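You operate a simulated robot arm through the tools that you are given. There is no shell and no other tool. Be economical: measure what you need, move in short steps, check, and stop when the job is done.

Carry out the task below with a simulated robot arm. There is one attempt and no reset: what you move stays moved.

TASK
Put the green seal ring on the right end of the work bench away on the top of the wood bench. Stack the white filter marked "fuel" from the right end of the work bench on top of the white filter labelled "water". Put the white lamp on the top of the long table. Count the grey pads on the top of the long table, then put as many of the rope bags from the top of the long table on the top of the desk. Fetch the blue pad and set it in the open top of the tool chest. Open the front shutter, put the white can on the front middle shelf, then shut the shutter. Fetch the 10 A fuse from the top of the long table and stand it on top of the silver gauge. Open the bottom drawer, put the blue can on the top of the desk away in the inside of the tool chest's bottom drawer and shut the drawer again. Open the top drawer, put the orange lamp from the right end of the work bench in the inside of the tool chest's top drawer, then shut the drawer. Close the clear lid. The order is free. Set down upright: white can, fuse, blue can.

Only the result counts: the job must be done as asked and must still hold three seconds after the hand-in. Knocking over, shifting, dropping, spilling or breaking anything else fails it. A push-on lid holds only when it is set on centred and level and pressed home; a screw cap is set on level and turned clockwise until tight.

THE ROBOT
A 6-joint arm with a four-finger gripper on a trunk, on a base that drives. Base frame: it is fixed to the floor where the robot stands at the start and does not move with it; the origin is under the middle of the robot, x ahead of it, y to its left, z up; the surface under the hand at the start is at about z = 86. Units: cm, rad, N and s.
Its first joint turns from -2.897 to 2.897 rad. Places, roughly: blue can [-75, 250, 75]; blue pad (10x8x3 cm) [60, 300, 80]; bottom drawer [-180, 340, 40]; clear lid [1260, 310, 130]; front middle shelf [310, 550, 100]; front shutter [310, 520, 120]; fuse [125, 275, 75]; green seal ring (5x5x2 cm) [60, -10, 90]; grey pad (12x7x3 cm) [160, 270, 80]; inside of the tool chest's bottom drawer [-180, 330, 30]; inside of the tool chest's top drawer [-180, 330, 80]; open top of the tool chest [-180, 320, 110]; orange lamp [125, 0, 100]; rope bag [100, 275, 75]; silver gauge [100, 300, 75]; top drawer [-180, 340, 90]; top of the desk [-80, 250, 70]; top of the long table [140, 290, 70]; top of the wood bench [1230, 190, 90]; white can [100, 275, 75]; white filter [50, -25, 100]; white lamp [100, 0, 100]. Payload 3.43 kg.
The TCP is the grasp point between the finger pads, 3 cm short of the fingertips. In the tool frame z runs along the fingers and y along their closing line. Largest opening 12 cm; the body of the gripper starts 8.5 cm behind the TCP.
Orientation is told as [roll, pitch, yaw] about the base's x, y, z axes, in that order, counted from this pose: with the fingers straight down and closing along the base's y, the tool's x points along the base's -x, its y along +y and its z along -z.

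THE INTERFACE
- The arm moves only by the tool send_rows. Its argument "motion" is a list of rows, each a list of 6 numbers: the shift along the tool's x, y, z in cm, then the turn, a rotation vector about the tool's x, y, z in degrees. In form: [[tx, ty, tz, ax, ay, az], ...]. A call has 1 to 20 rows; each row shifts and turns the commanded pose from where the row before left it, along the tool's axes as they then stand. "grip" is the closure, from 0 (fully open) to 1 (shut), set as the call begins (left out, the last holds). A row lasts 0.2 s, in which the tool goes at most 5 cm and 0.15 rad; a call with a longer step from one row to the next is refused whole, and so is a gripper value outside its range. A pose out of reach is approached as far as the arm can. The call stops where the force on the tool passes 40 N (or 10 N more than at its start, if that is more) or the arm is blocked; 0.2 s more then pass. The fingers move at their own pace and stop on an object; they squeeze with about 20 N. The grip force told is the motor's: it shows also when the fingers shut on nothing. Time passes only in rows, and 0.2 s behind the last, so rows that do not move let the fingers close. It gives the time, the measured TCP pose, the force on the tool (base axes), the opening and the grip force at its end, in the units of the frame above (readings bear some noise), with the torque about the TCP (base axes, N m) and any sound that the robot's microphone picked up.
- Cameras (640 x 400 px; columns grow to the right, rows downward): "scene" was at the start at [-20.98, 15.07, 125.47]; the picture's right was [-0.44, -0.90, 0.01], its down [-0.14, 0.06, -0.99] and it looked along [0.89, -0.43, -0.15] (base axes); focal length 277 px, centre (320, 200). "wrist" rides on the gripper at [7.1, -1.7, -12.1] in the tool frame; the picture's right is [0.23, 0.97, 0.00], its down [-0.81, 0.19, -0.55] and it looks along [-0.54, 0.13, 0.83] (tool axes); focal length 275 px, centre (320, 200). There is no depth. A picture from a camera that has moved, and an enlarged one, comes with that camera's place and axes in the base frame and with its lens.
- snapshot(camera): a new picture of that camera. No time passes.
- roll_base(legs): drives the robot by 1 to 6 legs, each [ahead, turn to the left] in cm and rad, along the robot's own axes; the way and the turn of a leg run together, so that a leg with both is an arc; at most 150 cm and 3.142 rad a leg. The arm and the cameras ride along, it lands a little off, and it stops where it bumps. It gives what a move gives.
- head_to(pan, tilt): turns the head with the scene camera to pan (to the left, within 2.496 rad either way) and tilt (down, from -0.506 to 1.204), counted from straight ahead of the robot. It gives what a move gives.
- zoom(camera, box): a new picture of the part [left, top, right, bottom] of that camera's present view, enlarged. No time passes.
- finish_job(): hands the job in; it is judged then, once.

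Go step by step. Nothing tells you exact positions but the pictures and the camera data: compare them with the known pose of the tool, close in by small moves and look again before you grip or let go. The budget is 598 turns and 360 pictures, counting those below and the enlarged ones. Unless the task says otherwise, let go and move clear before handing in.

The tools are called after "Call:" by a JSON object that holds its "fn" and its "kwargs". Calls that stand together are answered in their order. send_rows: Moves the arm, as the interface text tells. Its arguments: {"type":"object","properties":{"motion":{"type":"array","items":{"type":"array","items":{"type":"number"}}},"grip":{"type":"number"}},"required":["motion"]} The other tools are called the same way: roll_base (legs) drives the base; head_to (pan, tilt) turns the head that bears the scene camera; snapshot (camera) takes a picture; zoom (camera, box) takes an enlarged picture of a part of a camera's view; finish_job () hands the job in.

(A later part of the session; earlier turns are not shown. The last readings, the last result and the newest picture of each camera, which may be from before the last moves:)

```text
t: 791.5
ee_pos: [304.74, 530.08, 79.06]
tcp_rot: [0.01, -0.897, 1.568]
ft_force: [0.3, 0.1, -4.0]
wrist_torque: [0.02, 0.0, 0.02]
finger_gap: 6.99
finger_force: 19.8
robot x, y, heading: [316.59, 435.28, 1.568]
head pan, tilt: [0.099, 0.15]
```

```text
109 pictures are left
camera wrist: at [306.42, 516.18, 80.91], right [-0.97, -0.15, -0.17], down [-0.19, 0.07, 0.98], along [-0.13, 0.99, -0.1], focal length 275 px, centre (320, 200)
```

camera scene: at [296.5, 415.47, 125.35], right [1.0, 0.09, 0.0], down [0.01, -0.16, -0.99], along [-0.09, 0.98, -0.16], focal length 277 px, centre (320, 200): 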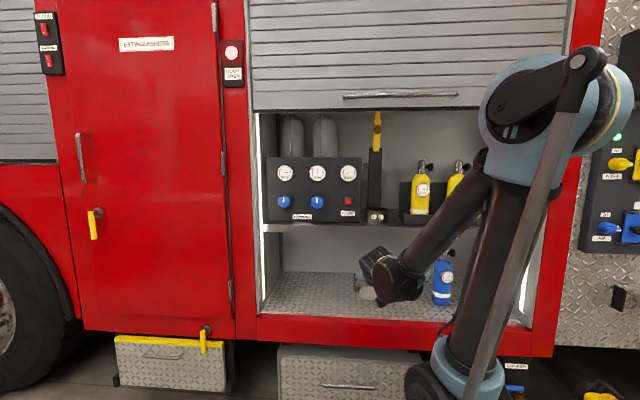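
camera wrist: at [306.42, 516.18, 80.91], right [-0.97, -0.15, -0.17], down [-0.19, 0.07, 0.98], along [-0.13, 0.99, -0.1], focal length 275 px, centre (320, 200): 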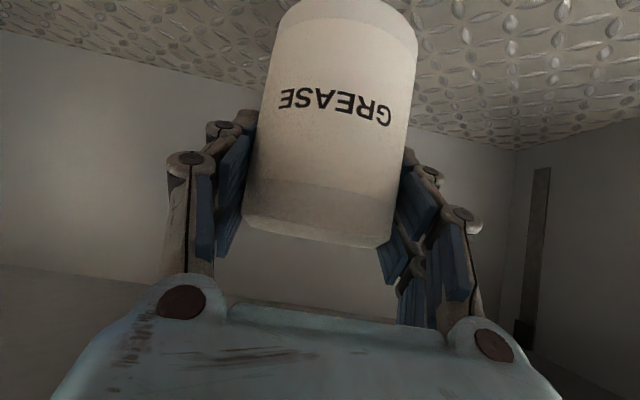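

Good grip. Back out, raise, and go over the notch.

Call:
{"fn": "send_rows", "kwargs": {"motion": [[2.5, 0, -3.12, 0, 0, 0], [2.5, 0, -3.12, 0, 0, 0], [2.5, 0, -3.12, 0, 0, 0], [2.5, 0, -3.12, 0, 0, 0], [2.5, 0, -3.12, 0, 0, 0], [2.5, 0, -3.12, 0, 0, 0], [-3.1, -1.5, -2.5, 0, 0, 0], [-3.1, -1.5, -2.5, 0, 0, 0], [-3.1, -1.5, -2.5, 0, 0, 0], [-3.1, -1.5, -2.5, 0, 0, 0], [-3.1, -1.5, -2.5, 0, 0, 0], [-3.1, -1.5, -2.5, 0, 0, 0], [-3.1, -1.5, -2.5, 0, 0, 0], [-3.1, -1.2, -2.5, 0, 0, 0], [-3.1, 0, -2.5, 0, 0, 0], [0, 0, 0, 0, 0, 0]]}}

Call:
{"fn": "send_rows", "kwargs": {"motion": [[-2.5, 0, 3.12, 0, 0, 0], [-2.5, 0, 3.12, 0, 0, 0], [-2.5, 0, 3.12, 0, 0, 0], [-2.5, 0, 3.12, 0, 0, 0], [-2.5, 0, 3.12, 0, 0, 0], [0, 0, 0, 0, 0, 0]]}}

Call:
{"fn": "snapshot", "kwargs": {"camera": "wrist"}}

Call:
{"fn": "zoom", "kwargs": {"camera": "scene", "box": [340, 110, 450, 240]}}

```text
t: 794.9
ee_pos: [316.84, 506.11, 114.81]
tcp_rot: [0.01, -0.898, 1.569]
ft_force: [0.2, 0.4, -4.5]
wrist_torque: [0.01, 0.01, -0.03]
finger_gap: 6.99
finger_force: 20.2
robot x, y, heading: [316.16, 435.07, 1.563]
head pan, tilt: [0.099, 0.15]
```

```text
t: 796.2
ee_pos: [316.85, 525.99, 114.87]
tcp_rot: [0.008, -0.897, 1.57]
ft_force: [0.7, -0.5, -3.6]
wrist_torque: [0.03, -0.01, 0.0]
finger_gap: 7.03
finger_force: 20.0
robot x, y, heading: [316.44, 435.23, 1.57]
head pan, tilt: [0.099, 0.15]
```

```text
108 pictures are left
camera wrist: at [318.47, 512.12, 116.75], right [-0.97, -0.15, -0.17], down [-0.19, 0.07, 0.98], along [-0.13, 0.99, -0.1], focal length 275 px, centre (320, 200)
```

wrist: 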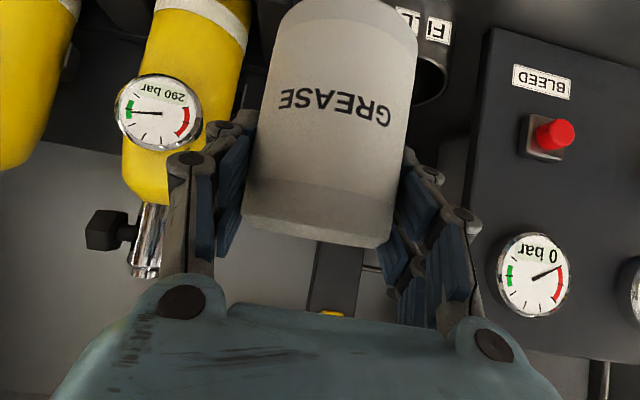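

```text
3.08 times, centred on (395, 175) of scene
camera zoom: at [296.5, 415.47, 125.35], right [1.0, 0.09, 0.0], down [0.01, -0.16, -0.99], along [-0.09, 0.98, -0.16], focal length 851 px, centre (89, 277)
```

zoom: 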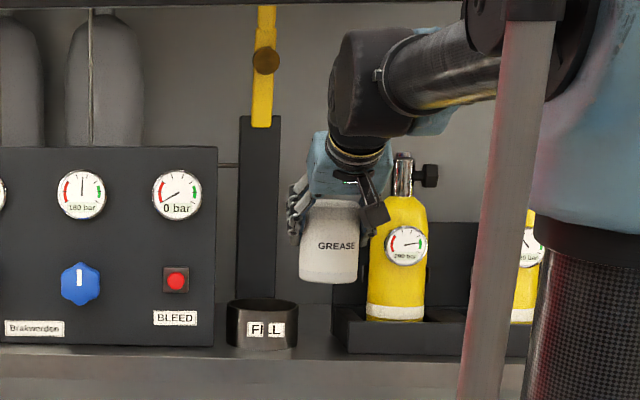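

Geometry re-measured: target (317.0, 542.2) clears holder, rod and rack. Move in above it.

Call:
{"fn": "send_rows", "kwargs": {"motion": [[-2.53, -0.1, 3.16, 0, 0, 0], [-2.53, 0, 3.16, 0, 0, 0], [-2.53, 0, 3.16, 0, 0, 0], [-2.53, 0, 3.16, 0, 0, 0], [0, 0, 0, 0, 0, 0]]}}

Call:
{"fn": "send_rows", "kwargs": {"motion": [[1.56, 0, 1.25, 0, 0, 0], [1.56, 0, 1.25, 0, 0, 0], [0.78, 0, 0.63, 0, 0, 0], [0.78, 0, 0.63, 0, 0, 0], [0, 0, 0, 0, 0, 0]]}}

Call:
{"fn": "snapshot", "kwargs": {"camera": "wrist"}}

Call:
{"fn": "zoom", "kwargs": {"camera": "scene", "box": [340, 110, 450, 240]}}

```text
t: 797.5
ee_pos: [316.78, 542.21, 114.81]
tcp_rot: [0.008, -0.897, 1.57]
ft_force: [-0.2, -0.5, -3.8]
wrist_torque: [0.04, -0.01, -0.03]
finger_gap: 7.02
finger_force: 19.9
robot x, y, heading: [316.29, 435.46, 1.568]
head pan, tilt: [0.099, 0.15]
```

```text
t: 798.6
ee_pos: [316.79, 542.07, 108.86]
tcp_rot: [0.009, -0.898, 1.569]
ft_force: [5.3, 5.8, 14.2]
wrist_torque: [-0.02, 0.08, 0.0]
finger_gap: 7.04
finger_force: 19.5
robot x, y, heading: [316.29, 435.66, 1.57]
head pan, tilt: [0.099, 0.15]
```

```text
106 pictures are left
camera wrist: at [318.44, 528.26, 110.79], right [-0.97, -0.15, -0.17], down [-0.19, 0.07, 0.98], along [-0.13, 0.99, -0.1], focal length 275 px, centre (320, 200)
```

wrist: 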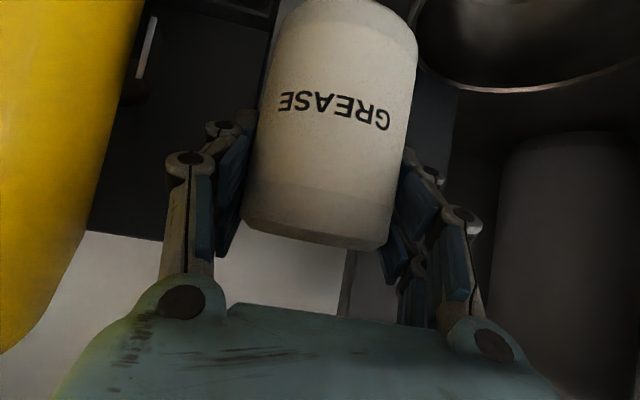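

```text
3.08 times, centred on (395, 175) of scene
camera zoom: at [296.52, 415.43, 125.35], right [1.0, 0.09, 0.0], down [0.01, -0.16, -0.99], along [-0.09, 0.98, -0.16], focal length 851 px, centre (89, 277)
```

zoom: 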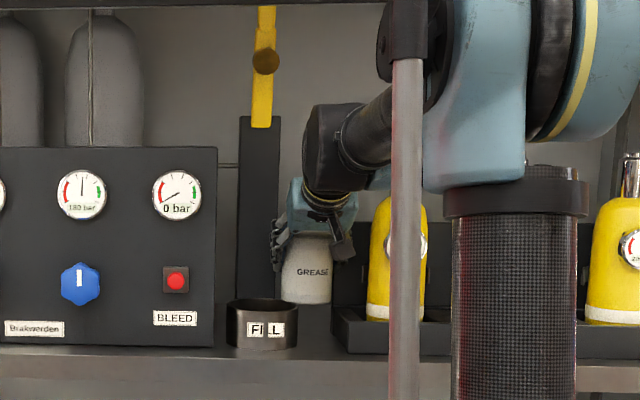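

Still grazing the holder rim. Lift 1 cm, shift +0.6 x, +0.5 y, retry.

Call:
{"fn": "send_rows", "kwargs": {"motion": [[-1.0, 0, -0.8, 0, 0, 0], [-0.32, -0.6, 0.39, 0, 0, 0], [0, 0, 0, 0, 0, 0], [0.78, 0, 0.63, 0, 0, 0], [0.78, 0, 0.63, 0, 0, 0], [0, 0, 0, 0, 0, 0]]}}

```text
t: 800.0
ee_pos: [317.23, 542.65, 108.06]
tcp_rot: [0.01, -0.898, 1.568]
ft_force: [-0.9, -0.2, -3.8]
wrist_torque: [0.03, 0.0, 0.0]
finger_gap: 7.01
finger_force: 20.2
robot x, y, heading: [317.05, 435.35, 1.567]
head pan, tilt: [0.099, 0.15]
```

Now free at 108.1, below the earlier contact. Continue down gently.

Call:
{"fn": "send_rows", "kwargs": {"motion": [[0.5, 0, 0.4, 0, 0, 0], [0.5, 0, 0.4, 0, 0, 0], [0, 0, 0, 0, 0, 0]]}}

Call:
{"fn": "send_rows", "kwargs": {"motion": [[0.5, 0, 0.4, 0, 0, 0], [0.4, 0, 0.32, 0, 0, 0], [0, 0, 0, 0, 0, 0]]}}

Call:
{"fn": "snapshot", "kwargs": {"camera": "wrist"}}

```text
t: 800.9
ee_pos: [317.23, 542.73, 106.78]
tcp_rot: [0.007, -0.897, 1.568]
ft_force: [1.5, -0.7, -3.7]
wrist_torque: [0.03, 0.0, 0.01]
finger_gap: 7.03
finger_force: 20.4
robot x, y, heading: [316.69, 435.22, 1.563]
head pan, tilt: [0.099, 0.15]
```

```text
t: 801.6
ee_pos: [317.36, 542.78, 105.66]
tcp_rot: [0.009, -0.898, 1.568]
ft_force: [-0.1, 0.8, -4.1]
wrist_torque: [0.01, 0.0, 0.03]
finger_gap: 7.04
finger_force: 20.0
robot x, y, heading: [316.49, 435.16, 1.565]
head pan, tilt: [0.099, 0.15]
```

```text
104 pictures are left
camera wrist: at [319.0, 528.82, 107.54], right [-0.97, -0.15, -0.17], down [-0.19, 0.07, 0.98], along [-0.13, 0.99, -0.1], focal length 275 px, centre (320, 200)
```

wrist: 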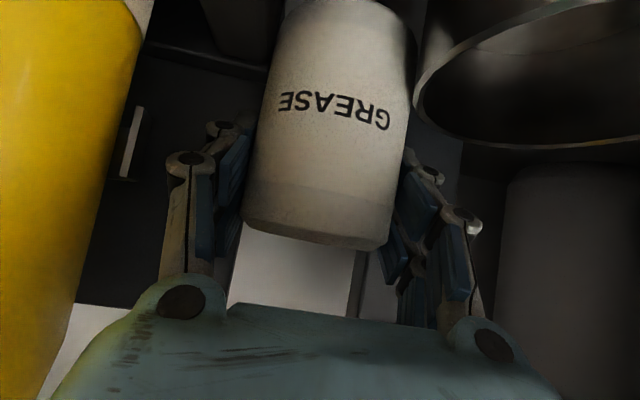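

Call:
{"fn": "send_rows", "kwargs": {"motion": [[0.4, 0, 0.31, 0, 0, 0], [0.3, 0, 0.24, 0, 0, 0], [0, 0, 0, 0, 0, 0]]}}

Call:
{"fn": "send_rows", "kwargs": {"motion": [[0.3, 0, 0.24, 0, 0, 0], [0.2, 0, 0.16, 0, 0, 0], [0, 0, 0, 0, 0, 0]]}}

```text
t: 802.5
ee_pos: [317.26, 542.73, 104.77]
tcp_rot: [0.008, -0.897, 1.567]
ft_force: [-0.6, -0.1, -3.9]
wrist_torque: [0.02, -0.02, 0.03]
finger_gap: 6.99
finger_force: 19.9
robot x, y, heading: [316.48, 435.6, 1.561]
head pan, tilt: [0.099, 0.15]
```

```text
t: 803.2
ee_pos: [317.22, 542.68, 104.25]
tcp_rot: [0.007, -0.895, 1.569]
ft_force: [0.4, 0.3, -4.5]
wrist_torque: [0.06, 0.0, 0.0]
finger_gap: 7.04
finger_force: 19.8
robot x, y, heading: [316.37, 435.63, 1.565]
head pan, tilt: [0.099, 0.15]
```

Call:
{"fn": "send_rows", "kwargs": {"motion": [[0.3, 0, 0.24, 0, 0, 0], [0.3, 0, 0.24, 0, 0, 0], [0, 0, 0, 0, 0, 0]]}}

Call:
{"fn": "send_rows", "kwargs": {"motion": [[0.3, 0, 0.24, 0, 0, 0], [0.2, 0, 0.16, 0, 0, 0], [0, 0, 0, 0, 0, 0]]}}

```text
t: 803.8
ee_pos: [317.37, 541.38, 105.16]
tcp_rot: [0.007, -0.917, 1.571]
ft_force: [5.6, 1.8, -2.7]
wrist_torque: [0.05, -0.16, 0.01]
finger_gap: 7.11
finger_force: 19.9
robot x, y, heading: [316.46, 435.42, 1.567]
head pan, tilt: [0.099, 0.15]
stopped in row 2: the force on the tool passed its limit at 47 N (the readings are from after the stop); the commanded pose is now the measured one
```

```text
t: 804.6
ee_pos: [317.37, 541.55, 104.53]
tcp_rot: [0.006, -0.915, 1.57]
ft_force: [2.2, 1.8, -3.1]
wrist_torque: [-0.01, -0.04, 0.01]
finger_gap: 7.14
finger_force: 19.7
robot x, y, heading: [316.62, 435.32, 1.565]
head pan, tilt: [0.099, 0.15]
```

Floor reached; the recoil moved it 1.3 cm back. Return and set down gently.

Call:
{"fn": "send_rows", "kwargs": {"motion": [[-0.75, 0, 0.94, 0, 1.1, 0], [0, 0, 0, 0, 0, 0]]}}

Call:
{"fn": "send_rows", "kwargs": {"motion": [[0.25, 0, 0.2, 0, 0, 0], [0, 0, 0, 0, 0, 0]]}}

Call:
{"fn": "snapshot", "kwargs": {"camera": "wrist"}}

```text
t: 805.2
ee_pos: [317.25, 542.81, 104.38]
tcp_rot: [0.007, -0.896, 1.571]
ft_force: [-0.4, -0.1, -3.2]
wrist_torque: [0.0, 0.0, -0.02]
finger_gap: 7.1
finger_force: 19.8
robot x, y, heading: [316.23, 435.64, 1.567]
head pan, tilt: [0.099, 0.15]
```

```text
t: 805.8
ee_pos: [317.31, 542.79, 104.13]
tcp_rot: [0.008, -0.897, 1.57]
ft_force: [0.4, 0.0, -4.8]
wrist_torque: [0.01, 0.0, 0.0]
finger_gap: 7.11
finger_force: 20.3
robot x, y, heading: [316.84, 435.63, 1.565]
head pan, tilt: [0.099, 0.15]
```

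```text
103 pictures are left
camera wrist: at [318.96, 528.86, 106.03], right [-0.97, -0.15, -0.18], down [-0.19, 0.07, 0.98], along [-0.13, 0.99, -0.1], focal length 275 px, centre (320, 200)
```

wrist: 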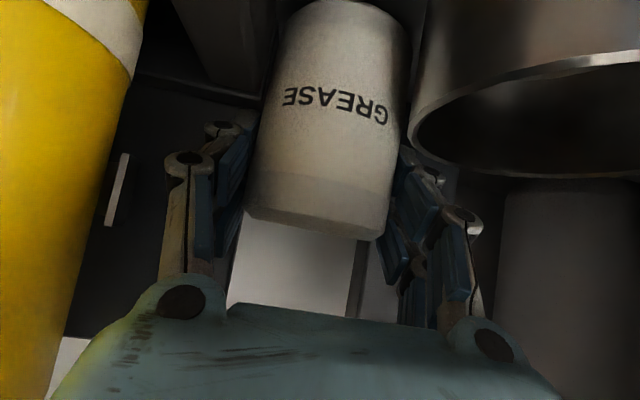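

Call:
{"fn": "send_rows", "kwargs": {"motion": [[0.2, 0, 0.16, 0, 0, 0], [0, 0, 0, 0, 0, 0]]}}

Call:
{"fn": "send_rows", "kwargs": {"motion": [[0.16, 0, 0.12, 0, 0, 0], [0, 0, 0, 0, 0, 0]]}}

```text
t: 806.4
ee_pos: [317.32, 542.67, 103.93]
tcp_rot: [0.005, -0.897, 1.573]
ft_force: [-3.4, 4.2, 13.7]
wrist_torque: [0.24, -0.64, 0.19]
finger_gap: 7.1
finger_force: 19.9
robot x, y, heading: [316.43, 435.37, 1.562]
head pan, tilt: [0.099, 0.15]
```

```text
t: 806.9
ee_pos: [317.16, 541.64, 105.11]
tcp_rot: [0.003, -0.91, 1.574]
ft_force: [-0.9, 2.0, -7.2]
wrist_torque: [0.05, -0.03, -0.07]
finger_gap: 7.13
finger_force: 20.3
robot x, y, heading: [316.6, 435.7, 1.566]
head pan, tilt: [0.099, 0.15]
stopped in row 2: the force on the tool passed its limit at 42 N (the readings are from after the stop); the commanded pose is now the measured one
```

Call:
{"fn": "send_rows", "kwargs": {"motion": [[-0.65, 0, 0.81, 0, 0.8, 0], [0.6, 0, 0.5, 0, 0, 0], [0, 0, 0, 0, 0, 0]]}}

Call:
{"fn": "zoom", "kwargs": {"camera": "scene", "box": [370, 160, 430, 225]}}

Call:
{"fn": "zoom", "kwargs": {"camera": "wrist", "box": [150, 0, 480, 220]}}

```text
t: 807.7
ee_pos: [317.3, 542.55, 104.26]
tcp_rot: [0.007, -0.898, 1.574]
ft_force: [-0.8, 0.1, -4.4]
wrist_torque: [0.0, -0.01, 0.02]
finger_gap: 7.1
finger_force: 20.5
robot x, y, heading: [316.68, 435.43, 1.567]
head pan, tilt: [0.099, 0.15]
```

```text
6.15 times, centred on (400, 192) of scene
camera zoom: at [296.5, 415.5, 125.36], right [1.0, 0.09, 0.0], down [0.01, -0.16, -0.99], along [-0.09, 0.98, -0.16], focal length 1703 px, centre (-172, 246)
```

zoom: 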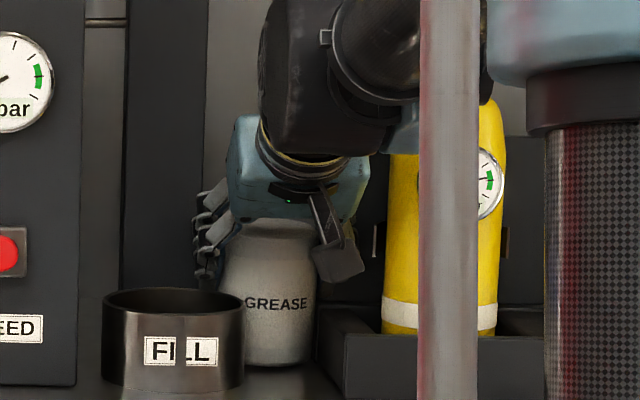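

```text
1.82 times, centred on (315, 110) of wrist
camera zoom: at [318.98, 528.76, 106.22], right [-0.97, -0.15, -0.18], down [-0.19, 0.07, 0.98], along [-0.13, 0.99, -0.1], focal length 500 px, centre (329, 364)
```

zoom: 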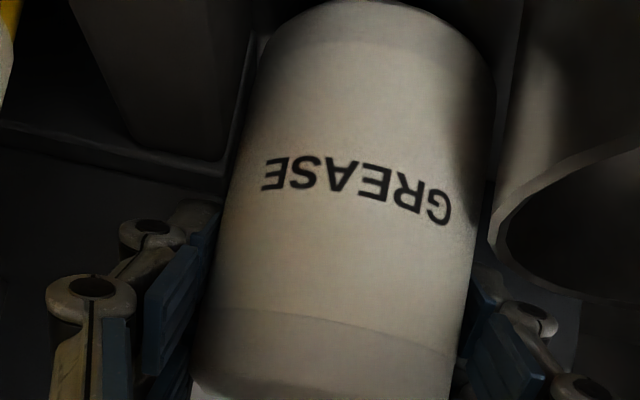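

The can's base is at shelf level. Release slightly and watch.

Call:
{"fn": "send_rows", "kwargs": {"motion": [[0.1, 0, 0.08, 0, 0, 0], [0, 0, 0, 0, 0, 0]]}}

Call:
{"fn": "send_rows", "kwargs": {"motion": [[0, 0, 0, 0, 0, 0], [0, 0, 0, 0, 0, 0], [0, 0, 0, 0, 0, 0]], "grip": 0.34}}

Call:
{"fn": "zoom", "kwargs": {"camera": "scene", "box": [370, 160, 430, 225]}}

Call:
{"fn": "snapshot", "kwargs": {"camera": "wrist"}}

```text
t: 808.3
ee_pos: [317.21, 542.67, 104.35]
tcp_rot: [0.004, -0.898, 1.574]
ft_force: [0.1, -0.3, -3.9]
wrist_torque: [-0.01, 0.0, 0.03]
finger_gap: 7.13
finger_force: 20.0
robot x, y, heading: [316.66, 435.7, 1.562]
head pan, tilt: [0.099, 0.15]
```

```text
t: 809.1
ee_pos: [317.26, 542.58, 104.27]
tcp_rot: [0.004, -0.898, 1.575]
ft_force: [0.5, 0.6, -1.2]
wrist_torque: [0.02, -0.03, -0.01]
finger_gap: 7.91
finger_force: 0.1
robot x, y, heading: [316.67, 435.5, 1.562]
head pan, tilt: [0.099, 0.15]
```

```text
6.15 times, centred on (400, 192) of scene
camera zoom: at [296.51, 415.47, 125.35], right [1.0, 0.09, 0.0], down [0.01, -0.16, -0.99], along [-0.09, 0.98, -0.16], focal length 1703 px, centre (-172, 246)
```

zoom: 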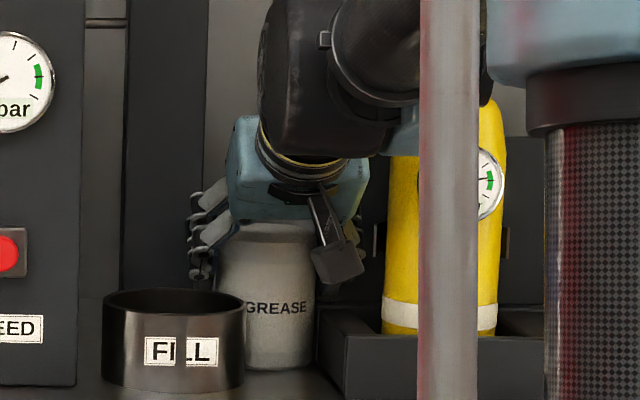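

```text
99 pictures are left
camera wrist: at [318.94, 528.73, 106.13], right [-0.97, -0.15, -0.18], down [-0.19, 0.07, 0.98], along [-0.13, 0.99, -0.1], focal length 275 px, centre (320, 200)
```

wrist: 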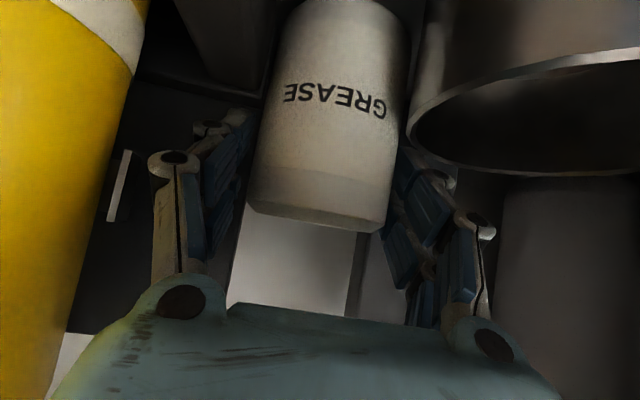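

It stands. Withdraw along the tool axis.

Call:
{"fn": "send_rows", "kwargs": {"motion": [[-0.4, 0, -1.5, 0, 0, 0], [-0.8, 0, -2.5, 0, 0, 0], [0, 0, -4, 0, 0, 0], [0, 0, -4, 0, 0, 0], [2.5, 0, -3.12, 0, 0, 0], [2.5, 0, -3.12, 0, 0, 0], [2.5, 0, -3.12, 0, 0, 0], [2.5, 0, -3.12, 0, 0, 0], [2.5, 0, -3.12, 0, 0, 0], [0, 0, 0, 0, 0, 0]]}}

Call:
{"fn": "snapshot", "kwargs": {"camera": "wrist"}}

Call:
{"fn": "snapshot", "kwargs": {"camera": "scene"}}

```text
t: 811.3
ee_pos: [317.53, 513.97, 112.61]
tcp_rot: [0.004, -0.898, 1.575]
ft_force: [-0.3, -0.6, -0.3]
wrist_torque: [0.03, -0.02, 0.03]
finger_gap: 7.91
finger_force: 0.0
robot x, y, heading: [316.75, 435.31, 1.565]
head pan, tilt: [0.099, 0.15]
```

```text
98 pictures are left
camera wrist: at [319.26, 500.05, 114.47], right [-0.97, -0.15, -0.18], down [-0.19, 0.07, 0.98], along [-0.13, 0.99, -0.1], focal length 275 px, centre (320, 200)
```

wrist: 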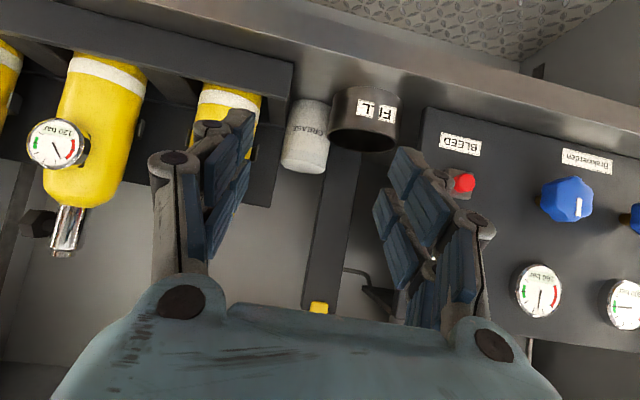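

```text
97 pictures are left
camera scene: at [296.51, 415.46, 125.35], right [1.0, 0.09, 0.0], down [0.01, -0.16, -0.99], along [-0.09, 0.98, -0.16], focal length 277 px, centre (320, 200)
```

scene: 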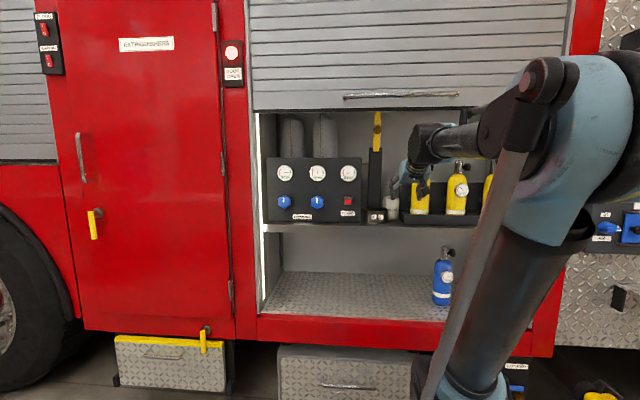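

The white can stands on the middle shelf. Now shut the shutter: reorient the tool to grip the bar vertically.

Call:
{"fn": "roll_base", "kwargs": {"legs": [[-8, 0]]}}

Call:
{"fn": "send_rows", "kwargs": {"motion": [[2, 0, -3, 0, 0, 8.2], [2, 0, -3, 0, 0, 8.2], [0, 0, 0, 0, 0, 8.2], [0, 0, 0, 0, 0, 8.2], [0, 0, 0, 0, 0, 8.2], [0, 0, 0, 0, 0, 8.2], [0, 0, 0, 0, 0, 8.2], [0, 0, 0, 0, 0, 8.2], [0, 0, 0, 0, 0, 8.2], [0, 0, 0, 0, 0, 8.2], [0, 0, 0, 0, 0, 8.2], [0, 0, 0, 0, 0, 0]], "grip": 0.6}}

Call:
{"fn": "send_rows", "kwargs": {"motion": [[0, 0, 0, -7.5, 0, 0], [0, 0, 0, -7.5, 0, 0], [0, 0, 0, -7.5, 0, 0], [0, 0, 0, -7.5, 0, 0], [0, 0, 0, -7.5, 0, 0], [0, 4, 0, 0, 0, 0], [0, 4, 0, 0, 0, 0], [0, 4, 0, 0, 0, 0], [0, 4, 0, 0, 0, 0], [0, 4, 0, 0, 0, 0], [0, 4, 0, 0, 0, 0], [0, 0, 0, 0, 0, 0]]}}

Call:
{"fn": "snapshot", "kwargs": {"camera": "wrist"}}

```text
t: 812.4
ee_pos: [317.46, 505.87, 112.47]
tcp_rot: [0.006, -0.898, 1.575]
ft_force: [0.0, -1.1, 0.8]
wrist_torque: [0.01, 0.0, 0.01]
finger_gap: 7.92
finger_force: 0.0
robot x, y, heading: [316.58, 427.51, 1.572]
head pan, tilt: [0.099, 0.15]
```

```text
t: 815.0
ee_pos: [317.39, 497.26, 114.05]
tcp_rot: [0.909, 0.008, 0.004]
ft_force: [0.1, -0.4, 0.0]
wrist_torque: [0.0, 0.01, 0.01]
finger_gap: 4.82
finger_force: 0.1
robot x, y, heading: [316.69, 427.32, 1.56]
head pan, tilt: [0.099, 0.15]
```

```text
t: 817.6
ee_pos: [317.09, 497.48, 138.02]
tcp_rot: [1.558, 0.004, 0.003]
ft_force: [-0.2, 0.4, -0.3]
wrist_torque: [0.01, -0.01, 0.01]
finger_gap: 4.81
finger_force: 0.0
robot x, y, heading: [316.32, 427.41, 1.565]
head pan, tilt: [0.099, 0.15]
```

```text
96 pictures are left
camera wrist: at [309.88, 485.33, 136.5], right [-0.22, 0.01, 0.97], down [0.81, -0.55, 0.19], along [0.54, 0.84, 0.11], focal length 275 px, centre (320, 200)
```

wrist: 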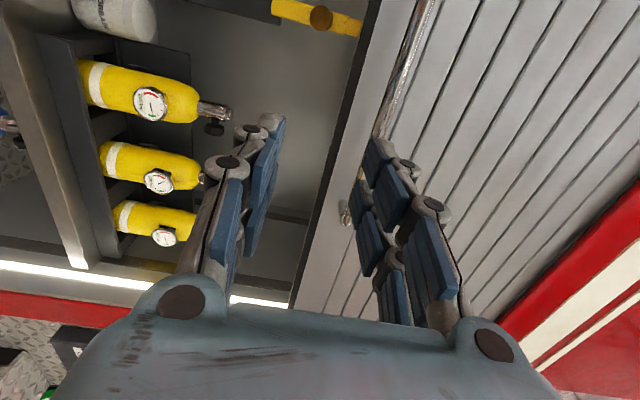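

Call:
{"fn": "send_rows", "kwargs": {"motion": [[0, 4, 0, 0, 0, 0], [0, 3, 0, 0, 0, 0], [0, 0, 4, 0, 0, 0], [0, 0, 4, 0, 0, 0], [0, 0, 0, 0, 0, 0]]}}

Call:
{"fn": "snapshot", "kwargs": {"camera": "wrist"}}

```text
t: 818.8
ee_pos: [317.05, 505.6, 144.91]
tcp_rot: [1.556, 0.004, 0.003]
ft_force: [0.6, 0.2, -0.4]
wrist_torque: [0.05, 0.02, -0.01]
finger_gap: 4.79
finger_force: 0.1
robot x, y, heading: [316.62, 427.64, 1.571]
head pan, tilt: [0.099, 0.15]
```

```text
95 pictures are left
camera wrist: at [309.82, 493.49, 143.4], right [-0.22, 0.01, 0.97], down [0.81, -0.55, 0.2], along [0.54, 0.84, 0.11], focal length 275 px, centre (320, 200)
```

wrist: 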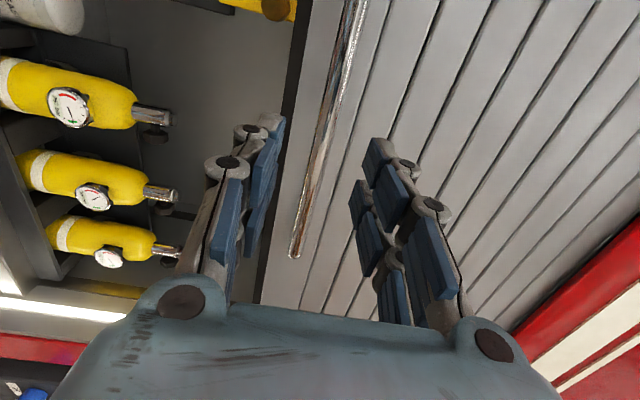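

Call:
{"fn": "send_rows", "kwargs": {"motion": [[0, 0, 4, 0, 0, 0], [0, 0, 4, 0, 0, 0], [0, 0, 2.6, 0, 0, 0], [0, 0, 0, 0, 0, 0]]}}

Call:
{"fn": "send_rows", "kwargs": {"motion": [[0, 0, 0, 0, 0, 0], [0, 0, 0, 0, 0, 0], [0, 0, 0, 0, 0, 0]], "grip": 1}}

```text
t: 819.8
ee_pos: [316.93, 516.19, 145.0]
tcp_rot: [1.557, 0.006, 0.001]
ft_force: [-0.5, -0.3, 0.4]
wrist_torque: [0.01, -0.02, 0.01]
finger_gap: 4.82
finger_force: 0.2
robot x, y, heading: [316.5, 427.64, 1.57]
head pan, tilt: [0.099, 0.15]
```

```text
t: 820.6
ee_pos: [316.97, 516.12, 144.97]
tcp_rot: [1.556, 0.005, 0.002]
ft_force: [0.4, -5.6, -2.1]
wrist_torque: [0.02, -0.87, -0.08]
finger_gap: 1.67
finger_force: 45.0
robot x, y, heading: [316.74, 427.22, 1.569]
head pan, tilt: [0.099, 0.15]
```

Gripped. Pull down.

Call:
{"fn": "send_rows", "kwargs": {"motion": [[0, -1, 0, 0, 0, 0], [0, -2, 0, 0, 0, 0], [0, -2, 0, 0, 0, 0], [0, -2, 0, 0, 0, 0], [0, -2, 0, 0, 0, 0], [0, -2, 0, 0, 0, 0], [0, -2, 0, 0, 0, 0], [0, -2, 0, 0, 0, 0], [0, -2, 0, 0, 0, 0], [0, -2, 0, 0, 0, 0], [0, -2, 0, 0, 0, 0], [0, 0, 0, 0, 0, 0]]}}

```text
t: 823.2
ee_pos: [316.99, 516.02, 123.89]
tcp_rot: [1.557, 0.007, 0.001]
ft_force: [10.6, 8.8, 2.8]
wrist_torque: [0.01, -0.9, -0.33]
finger_gap: 1.69
finger_force: 44.3
robot x, y, heading: [316.38, 427.34, 1.564]
head pan, tilt: [0.099, 0.15]
```

Call:
{"fn": "send_rows", "kwargs": {"motion": [[0, -2, 0.03, 1.6, 0, 0], [0, -2, 0.08, 1.6, 0, 0], [0, -2, 0.14, 1.6, 0, 0], [0, -1.99, 0.2, 1.6, 0, 0], [0, -1.98, 0.25, 1.6, 0, 0], [0, -1.98, 0.31, 1.6, 0, 0], [0, -1.97, 0.36, 1.6, 0, 0], [0, -1.96, 0.42, 1.6, 0, 0], [0, -1.94, 0.47, 1.6, 0, 0], [0, -1.93, 0.52, 1.6, 0, 0], [0, -1.91, 0.58, 1.6, 0, 0], [0, -1.9, 0.63, 1.6, 0, 0], [0, 0, 0, 0, 0, 0]]}}

```text
t: 826.0
ee_pos: [317.04, 516.18, 100.6]
tcp_rot: [1.231, 0.005, 0.004]
ft_force: [-5.8, -0.5, 3.0]
wrist_torque: [0.04, -0.92, -0.52]
finger_gap: 1.7
finger_force: 44.4
out of reach, approached as far as the arm can: row 1
robot x, y, heading: [316.46, 427.33, 1.569]
head pan, tilt: [0.099, 0.15]
```

Call:
{"fn": "send_rows", "kwargs": {"motion": [[0, -1.89, 0.67, 1.8, 0, 0], [0, -1.86, 0.72, 1.8, 0, 0], [0, -1.84, 0.78, 1.8, 0, 0], [0, -1.82, 0.84, 1.8, 0, 0], [0, -1.79, 0.9, 1.8, 0, 0], [0, -1.76, 0.95, 1.8, 0, 0], [0, -1.73, 1.01, 1.8, 0, 0], [0, -1.7, 1.06, 1.8, 0, 0], [0, -1.66, 1.11, 1.8, 0, 0], [0, -1.62, 1.17, 1.8, 0, 0], [0, -1.59, 1.22, 1.8, 0, 0], [0, -1.55, 1.27, 1.8, 0, 0], [0, 0, 0, 0, 0, 0]]}}

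Call:
{"fn": "snapshot", "kwargs": {"camera": "scene"}}

```text
t: 828.8
ee_pos: [317.1, 516.1, 76.59]
tcp_rot: [0.852, 0.006, 0.004]
ft_force: [18.1, 15.5, 0.3]
wrist_torque: [0.09, -0.65, 0.11]
finger_gap: 1.72
finger_force: 45.2
robot x, y, heading: [316.78, 427.07, 1.564]
head pan, tilt: [0.099, 0.15]
```

```text
94 pictures are left
camera scene: at [296.5, 407.42, 125.37], right [1.0, 0.09, 0.0], down [0.01, -0.16, -0.99], along [-0.09, 0.98, -0.16], focal length 277 px, centre (320, 200)
```

scene: 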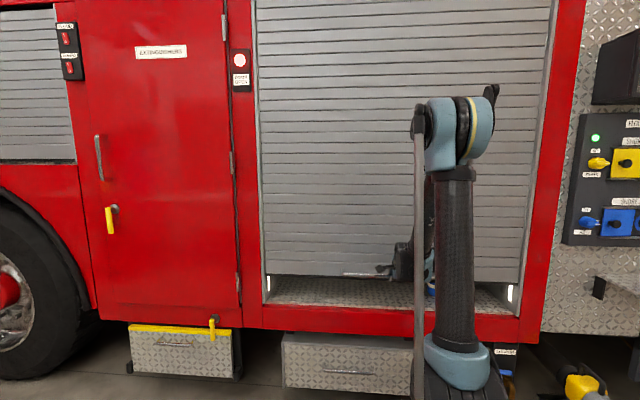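

Call:
{"fn": "send_rows", "kwargs": {"motion": [[0, -1.5, 1.32, 1, 0, 0], [0, -1.48, 1.34, 1, 0, 0], [0, -1.46, 1.37, 1, 0, 0], [0, -1.44, 1.39, 1, 0, 0], [0, -1.41, 1.42, 0, 0, 0], [0, -1.05, 1.07, 0, 0, 0], [0, -0.35, 0.36, 0, 0, 0], [0, -0.35, 0.36, 0, 0, 0], [0, 0, 0, 0, 0, 0]]}}

Call:
{"fn": "snapshot", "kwargs": {"camera": "scene"}}

```text
t: 830.8
ee_pos: [316.85, 516.16, 64.14]
tcp_rot: [0.781, 0.004, 0.004]
ft_force: [27.6, 3.6, -2.8]
wrist_torque: [-0.02, -0.67, 0.08]
finger_gap: 1.71
finger_force: 45.0
robot x, y, heading: [316.52, 427.34, 1.567]
head pan, tilt: [0.099, 0.15]
```

```text
93 pictures are left
camera scene: at [296.52, 407.4, 125.37], right [1.0, 0.09, 0.0], down [0.01, -0.16, -0.99], along [-0.09, 0.98, -0.16], focal length 277 px, centre (320, 200)
```

scene: 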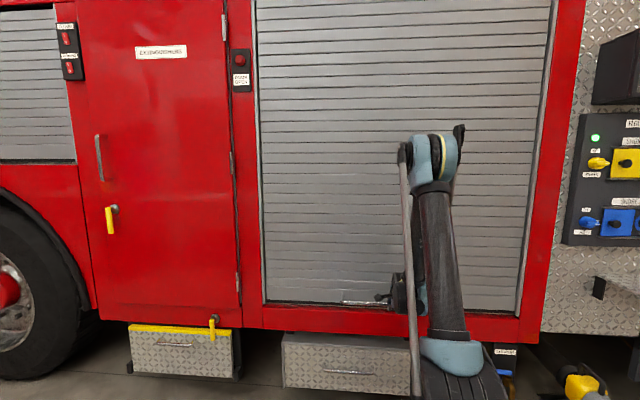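

Call:
{"fn": "send_rows", "kwargs": {"motion": [[0.3, -0.35, 0.36, 0, 0, 0], [0, -0.3, 0.3, 0, 0, 0], [0, -0.2, 0.2, 0, 0, 0], [0, 0, 0, 0, 0, 0]]}}

Call:
{"fn": "zoom", "kwargs": {"camera": "scene", "box": [220, 40, 280, 100]}}

Call:
{"fn": "zoom", "kwargs": {"camera": "scene", "box": [250, 260, 430, 340]}}

```text
t: 831.8
ee_pos: [316.56, 516.26, 63.64]
tcp_rot: [0.782, 0.008, 0.006]
ft_force: [10.6, -5.8, 35.8]
wrist_torque: [0.28, -0.33, 0.28]
finger_gap: 1.69
finger_force: 45.1
out of reach, approached as far as the arm can: row 3
robot x, y, heading: [316.54, 427.33, 1.567]
head pan, tilt: [0.099, 0.15]
```

```text
6.67 times, centred on (250, 70) of scene
camera zoom: at [296.49, 407.22, 125.33], right [1.0, 0.09, 0.0], down [0.01, -0.16, -0.99], along [-0.09, 0.98, -0.16], focal length 1845 px, centre (787, 1067)
```

zoom: 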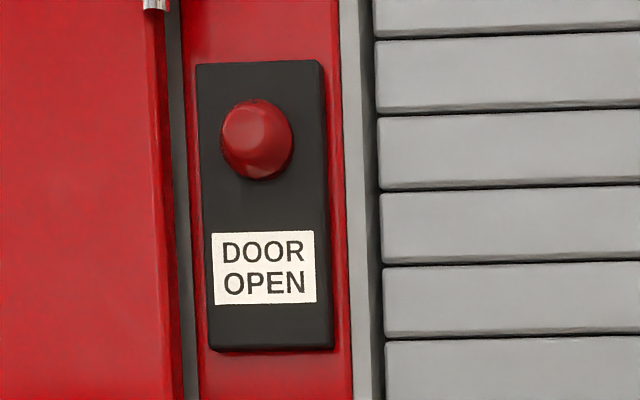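

```text
3.56 times, centred on (340, 300) of scene
camera zoom: at [296.49, 407.22, 125.33], right [1.0, 0.09, 0.0], down [0.01, -0.16, -0.99], along [-0.09, 0.98, -0.16], focal length 984 px, centre (249, -156)
```

zoom: 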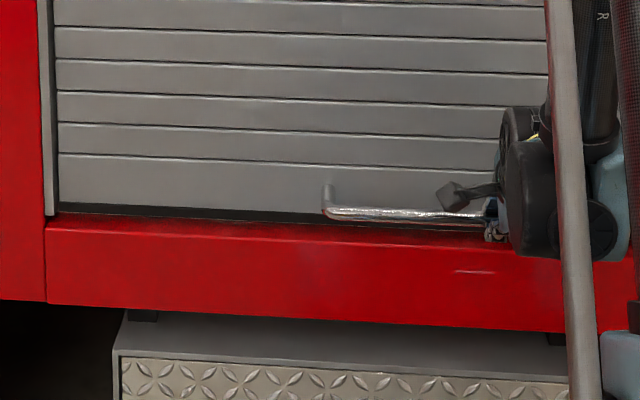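

The DOOR OPEN lamp is off: shut. Release and retreat.

Call:
{"fn": "send_rows", "kwargs": {"motion": [[0, 0, 0, 0, 0, 0], [0, 0, 0, 0, 0, 0]], "grip": 0.6}}

Call:
{"fn": "send_rows", "kwargs": {"motion": [[0, 0, -2, 0, 0, 0], [0, 0, -3, 0, 0, 0], [0, 0, -4, 0, 0, 0], [0, 0, -4, 0, 0, 0], [0, 0, -4, 0, 0, 0], [0, 0, -4, 0, 0, 0], [0, 0, -4, 0, 0, 0], [0, 0, 0, 0, 0, 0]]}}

Call:
{"fn": "snapshot", "kwargs": {"camera": "scene"}}

```text
t: 832.4
ee_pos: [316.41, 516.32, 63.39]
tcp_rot: [0.783, 0.004, 0.005]
ft_force: [-0.4, -0.3, 0.0]
wrist_torque: [0.02, -0.02, 0.01]
finger_gap: 4.78
finger_force: 0.0
robot x, y, heading: [316.6, 427.21, 1.567]
head pan, tilt: [0.099, 0.15]
```

```text
t: 834.2
ee_pos: [316.76, 498.76, 81.07]
tcp_rot: [0.784, 0.004, 0.006]
ft_force: [-0.3, -0.8, -0.1]
wrist_torque: [-0.01, -0.04, 0.01]
finger_gap: 4.81
finger_force: 0.2
robot x, y, heading: [316.67, 427.22, 1.57]
head pan, tilt: [0.099, 0.15]
```

```text
90 pictures are left
camera scene: at [296.49, 407.35, 125.35], right [1.0, 0.09, 0.0], down [0.01, -0.16, -0.99], along [-0.09, 0.98, -0.16], focal length 277 px, centre (320, 200)
```

scene: 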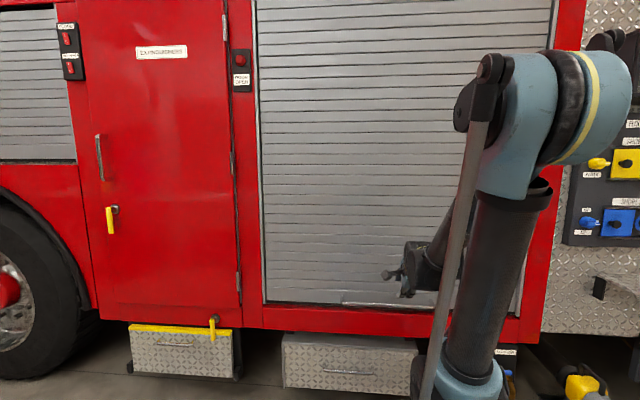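

Shutter closed. Reset the tool to vertical and drive to the work bench for the green ring.

Call:
{"fn": "send_rows", "kwargs": {"motion": [[0, 0, 0, 7.5, 0, 0], [0, 0, 0, 7.5, 0, 0], [0, 0, 0, 7.5, 0, 0], [0, 0, 0, 7.5, 0, 0], [0, 0, 0, 7.5, 0, 0], [0, 0, 0, 7.4, 0, 0], [0, -1, -4, 0, 0, -8.2], [0, -1, -4, 0, 0, -8.2], [0, 0, -4, 0, 0, -8.2], [0, 0, -4, 0, 0, -8.2], [0, 0, -4, 0, 0, -8.2], [0, 0, -4, 0, 0, -8.2], [0, 0, -4, 0, 0, -8.2], [0, 0, -4, 0, 0, -8.2], [0, 0, 0, 0, 0, -8.2], [0, 0, 0, 0, 0, -8.2], [0, 0, 0, 0, 0, -8], [0, 0, 0, 0, 0, 0]]}}

Call:
{"fn": "roll_base", "kwargs": {"legs": [[0, -1.57], [38, 0], [0, -1.57], [110, 0], [125, 0]]}}

Call:
{"fn": "snapshot", "kwargs": {"camera": "scene"}}

```text
t: 838.0
ee_pos: [317.0, 496.75, 113.08]
tcp_rot: [0.004, 0.0, 1.578]
ft_force: [0.4, 0.0, -0.9]
wrist_torque: [0.01, 0.0, 0.01]
finger_gap: 4.83
finger_force: 0.1
robot x, y, heading: [316.81, 427.4, 1.566]
head pan, tilt: [0.099, 0.15]
```

```text
t: 860.4
ee_pos: [353.14, 122.0, 113.13]
tcp_rot: [0.008, 0.002, -1.566]
ft_force: [-0.6, -0.2, -1.0]
wrist_torque: [-0.02, -0.01, 0.0]
finger_gap: 4.79
finger_force: 0.0
robot x, y, heading: [353.57, 191.42, -1.575]
head pan, tilt: [0.099, 0.15]
```

```text
89 pictures are left
camera scene: at [373.68, 211.34, 125.35], right [-1.0, -0.1, 0.0], down [-0.01, 0.16, -0.99], along [0.09, -0.98, -0.16], focal length 277 px, centre (320, 200)
```

scene: 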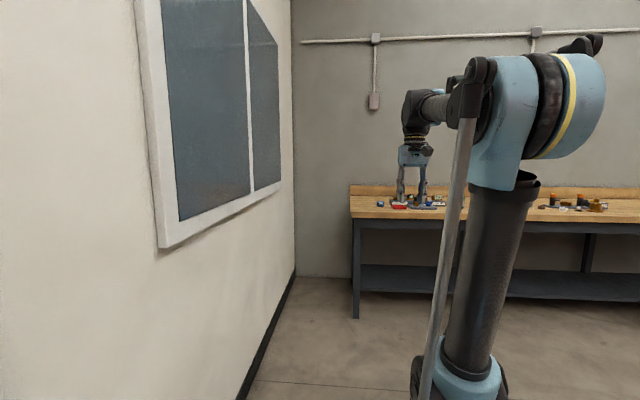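

Call:
{"fn": "roll_base", "kwargs": {"legs": [[0, -1.2], [110, 0], [110, 0], [90, 0], [0, 1.2]]}}

Call:
{"fn": "snapshot", "kwargs": {"camera": "wrist"}}

```text
t: 882.7
ee_pos: [62.95, 11.86, 114.04]
tcp_rot: [0.006, -0.012, -1.567]
ft_force: [-0.9, -0.1, -0.2]
wrist_torque: [0.04, -0.02, 0.03]
finger_gap: 4.78
finger_force: 0.0
robot x, y, heading: [62.51, 79.76, -1.574]
head pan, tilt: [0.099, 0.15]
```

```text
88 pictures are left
camera wrist: at [61.0, 19.16, 125.88], right [0.97, 0.23, 0.0], down [0.19, -0.8, 0.56], along [0.13, -0.55, -0.83], focal length 275 px, centre (320, 200)
```

wrist: 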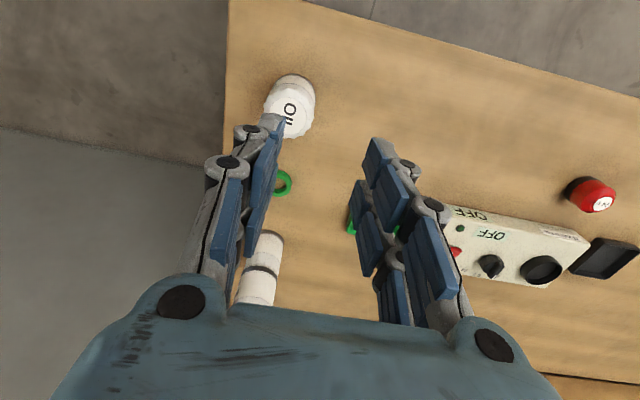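

Call:
{"fn": "send_rows", "kwargs": {"motion": [[-4.2, -0.7, 0, 0, 0.7, 0], [-4.2, -0.7, 0, 0, 0, 0], [-4.2, -0.7, 0, 0, 0, 0], [-4, -0.6, 2, 0, 0, 0], [0, 0, 5, 0, 0, 0], [0, 0, 5, 0, 0, 0], [0, 0, 0, 0, 0, 0]], "grip": 0.4}}

Call:
{"fn": "snapshot", "kwargs": {"camera": "wrist"}}

```text
t: 884.3
ee_pos: [60.22, -3.26, 102.92]
tcp_rot: [0.005, -0.011, -1.564]
ft_force: [0.5, -0.1, -1.3]
wrist_torque: [0.02, 0.01, -0.02]
finger_gap: 7.23
finger_force: 0.0
robot x, y, heading: [62.62, 79.72, -1.574]
head pan, tilt: [0.099, 0.15]
```

```text
87 pictures are left
camera wrist: at [58.33, 3.92, 114.83], right [0.97, 0.23, 0.0], down [0.19, -0.8, 0.56], along [0.13, -0.55, -0.83], focal length 275 px, centre (320, 200)
```

wrist: 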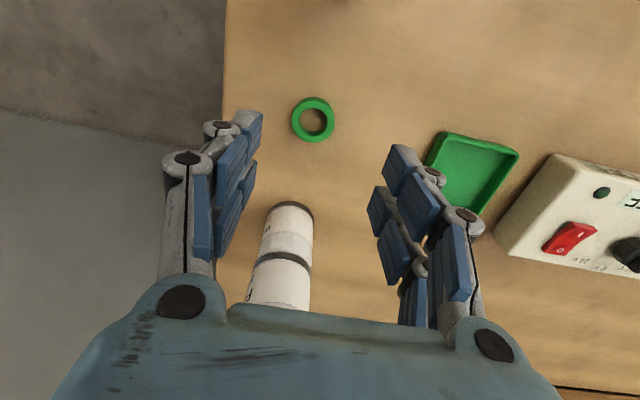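

Call:
{"fn": "send_rows", "kwargs": {"motion": [[-1.75, -0.4, 2, 0, 0.6, 0], [0, 0, 4, 0, 0, 0], [0, 0, 4, 0, 0, 0], [0, 0, 2.5, 0, 0, 0], [0, 0, 0, 0, 0, 0]]}}

Call:
{"fn": "snapshot", "kwargs": {"camera": "wrist"}}

```text
t: 885.5
ee_pos: [60.16, -5.34, 90.49]
tcp_rot: [0.006, -0.003, -1.566]
ft_force: [-0.5, 0.2, -0.1]
wrist_torque: [-0.02, -0.02, 0.02]
finger_gap: 7.21
finger_force: 0.1
robot x, y, heading: [62.71, 79.57, -1.577]
head pan, tilt: [0.099, 0.15]
```

```text
86 pictures are left
camera wrist: at [58.19, 1.92, 102.52], right [0.97, 0.23, 0.0], down [0.19, -0.81, 0.55], along [0.13, -0.54, -0.83], focal length 275 px, centre (320, 200)
```

wrist: 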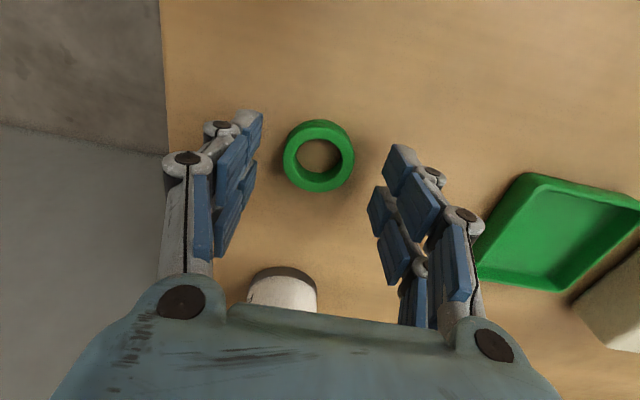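

Call:
{"fn": "send_rows", "kwargs": {"motion": [[0.4, -0.3, 1.0, 0, 0, 0], [0, 0, 0, 0, 0, 0]]}}

Call:
{"fn": "send_rows", "kwargs": {"motion": [[0, 0, 0, 0, 0, 0], [0, 0, 0, 0, 0, 0], [0, 0, 0, 0, 0, 0]], "grip": 1}}

Call:
{"fn": "send_rows", "kwargs": {"motion": [[0, 0, -3, 0, 0, 0], [0, 0, -5, 0, 0, 0], [0, 0, -5, 0, 0, 0], [0, 0, -5, 0, 0, 0], [0, 0, -5, 0, 0, 0], [4, 0, -2, 0, 0, 0], [4, 0, 0, 0, 0, 0], [4, 0, 0, 0, 0, 0], [4, 0, 0, 0, 0, 0], [4, 0, 0, 0, 0, 0], [0, 0, 0, 0, 0, 0]]}}

Call:
{"fn": "snapshot", "kwargs": {"camera": "wrist"}}

```text
t: 886.1
ee_pos: [59.75, -4.73, 89.5]
tcp_rot: [0.004, 0.0, -1.566]
ft_force: [-0.6, 0.1, -0.8]
wrist_torque: [-0.01, -0.05, 0.01]
finger_gap: 7.22
finger_force: 0.1
robot x, y, heading: [62.58, 79.75, -1.572]
head pan, tilt: [0.099, 0.15]
```

```text
t: 886.9
ee_pos: [59.85, -4.76, 89.51]
tcp_rot: [0.006, 0.0, -1.564]
ft_force: [0.3, -0.4, 0.6]
wrist_torque: [-0.03, -0.01, 0.01]
finger_gap: 4.17
finger_force: 20.2
robot x, y, heading: [62.38, 79.78, -1.57]
head pan, tilt: [0.099, 0.15]
```

```text
t: 889.3
ee_pos: [59.48, 15.28, 114.49]
tcp_rot: [0.004, -0.001, -1.567]
ft_force: [0.1, -0.8, -0.2]
wrist_torque: [0.0, -0.01, 0.01]
finger_gap: 4.17
finger_force: 20.0
robot x, y, heading: [62.56, 79.74, -1.574]
head pan, tilt: [0.099, 0.15]
```

```text
85 pictures are left
camera wrist: at [57.53, 22.4, 126.52], right [0.97, 0.23, 0.0], down [0.19, -0.81, 0.55], along [0.13, -0.54, -0.83], focal length 275 px, centre (320, 200)
```

wrist: 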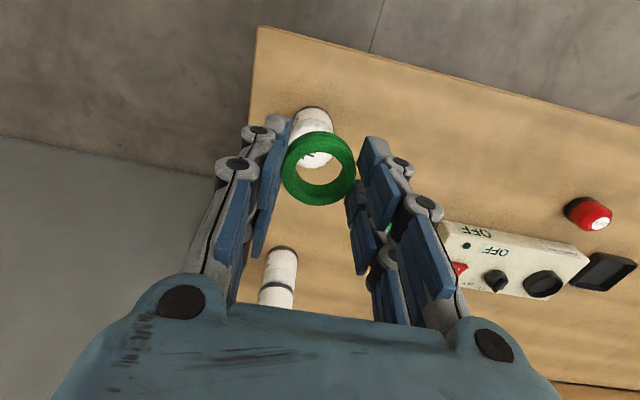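

Ring held. Drive toward the far wood bench: first to the aisle by the truck.

Call:
{"fn": "roll_base", "kwargs": {"legs": [[0, 1.93], [110, 0], [110, 0], [88, 0], [0, 1.21]]}}

Call:
{"fn": "roll_base", "kwargs": {"legs": [[120, 0], [120, 0], [0, -1.57]]}}

Call:
{"fn": "head_to", "kwargs": {"pan": 0.0, "tilt": 0.2}}

Call:
{"fn": "snapshot", "kwargs": {"camera": "scene"}}

```text
t: 913.3
ee_pos: [353.97, 252.68, 114.55]
tcp_rot: [0.006, 0.0, 1.588]
ft_force: [-0.4, 0.3, -0.3]
wrist_torque: [-0.01, 0.01, 0.01]
finger_gap: 4.09
finger_force: 20.2
robot x, y, heading: [352.78, 188.43, 1.579]
head pan, tilt: [0.099, 0.15]
```

```text
t: 929.6
ee_pos: [414.94, 425.69, 115.28]
tcp_rot: [0.005, -0.014, -0.005]
ft_force: [-0.9, -0.4, -0.6]
wrist_torque: [0.01, -0.01, 0.02]
finger_gap: 4.06
finger_force: 20.2
robot x, y, heading: [351.61, 429.69, -0.011]
head pan, tilt: [0.099, 0.15]
```

```text
t: 930.3
ee_pos: [413.56, 425.65, 116.0]
tcp_rot: [0.006, -0.027, -0.004]
ft_force: [0.0, 0.2, -0.6]
wrist_torque: [0.01, 0.0, -0.01]
finger_gap: 4.05
finger_force: 20.1
robot x, y, heading: [351.66, 429.74, -0.014]
head pan, tilt: [0.0, 0.201]
```

```text
84 pictures are left
camera scene: at [332.01, 449.04, 124.88], right [-0.01, -1.0, 0.0], down [-0.21, 0.0, -0.98], along [0.98, -0.01, -0.21], focal length 277 px, centre (320, 200)
```

scene: 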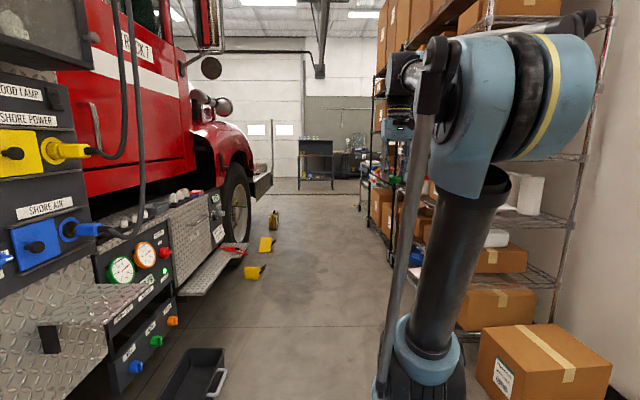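

Aisle centre y≈430 is clear. Drive east.

Call:
{"fn": "roll_base", "kwargs": {"legs": [[0, 0.012], [120, 0], [120, 0], [120, 0], [100, 0]]}}

Call:
{"fn": "snapshot", "kwargs": {"camera": "scene"}}

Call:
{"fn": "head_to", "kwargs": {"pan": -0.7, "tilt": 0.2}}

Call:
{"fn": "snapshot", "kwargs": {"camera": "scene"}}

```text
t: 953.2
ee_pos: [873.44, 429.61, 116.07]
tcp_rot: [0.005, -0.027, 0.02]
ft_force: [0.4, -0.6, 0.6]
wrist_torque: [-0.01, 0.01, -0.01]
finger_gap: 4.01
finger_force: 20.3
robot x, y, heading: [811.86, 431.91, 0.01]
head pan, tilt: [0.0, 0.201]
```

```text
83 pictures are left
camera scene: at [791.39, 450.92, 124.88], right [0.01, -1.0, 0.0], down [-0.21, 0.0, -0.98], along [0.98, 0.01, -0.21], focal length 277 px, centre (320, 200)
```

scene: 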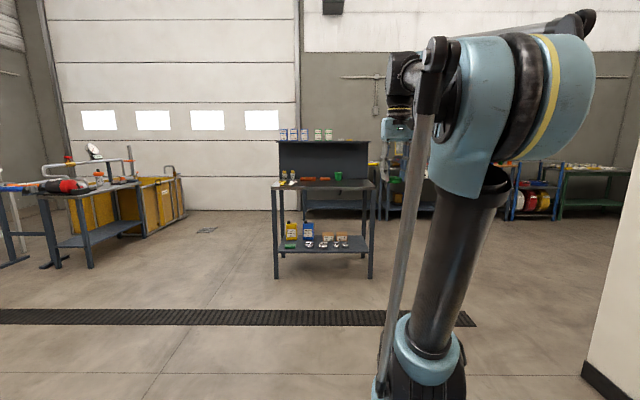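

```text
t: 954.3
ee_pos: [872.08, 429.69, 116.84]
tcp_rot: [0.005, -0.037, 0.019]
ft_force: [-0.1, 0.6, -0.3]
wrist_torque: [0.0, 0.0, -0.03]
finger_gap: 4.05
finger_force: 20.3
robot x, y, heading: [811.49, 432.0, 0.011]
head pan, tilt: [-0.7, 0.201]
```

```text
82 pictures are left
camera scene: at [789.27, 444.9, 124.91], right [-0.64, -0.77, 0.01], down [-0.17, 0.13, -0.98], along [0.75, -0.62, -0.21], focal length 277 px, centre (320, 200)
```

scene: 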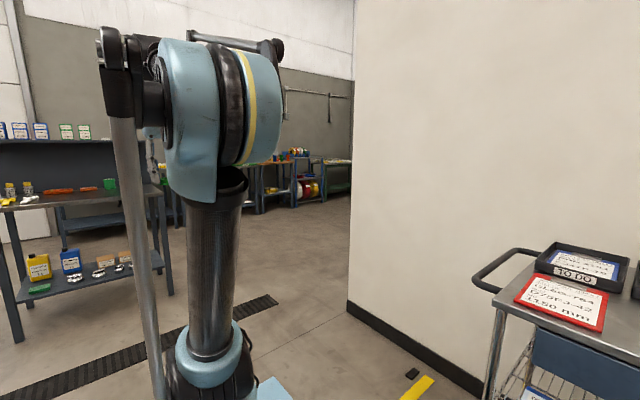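

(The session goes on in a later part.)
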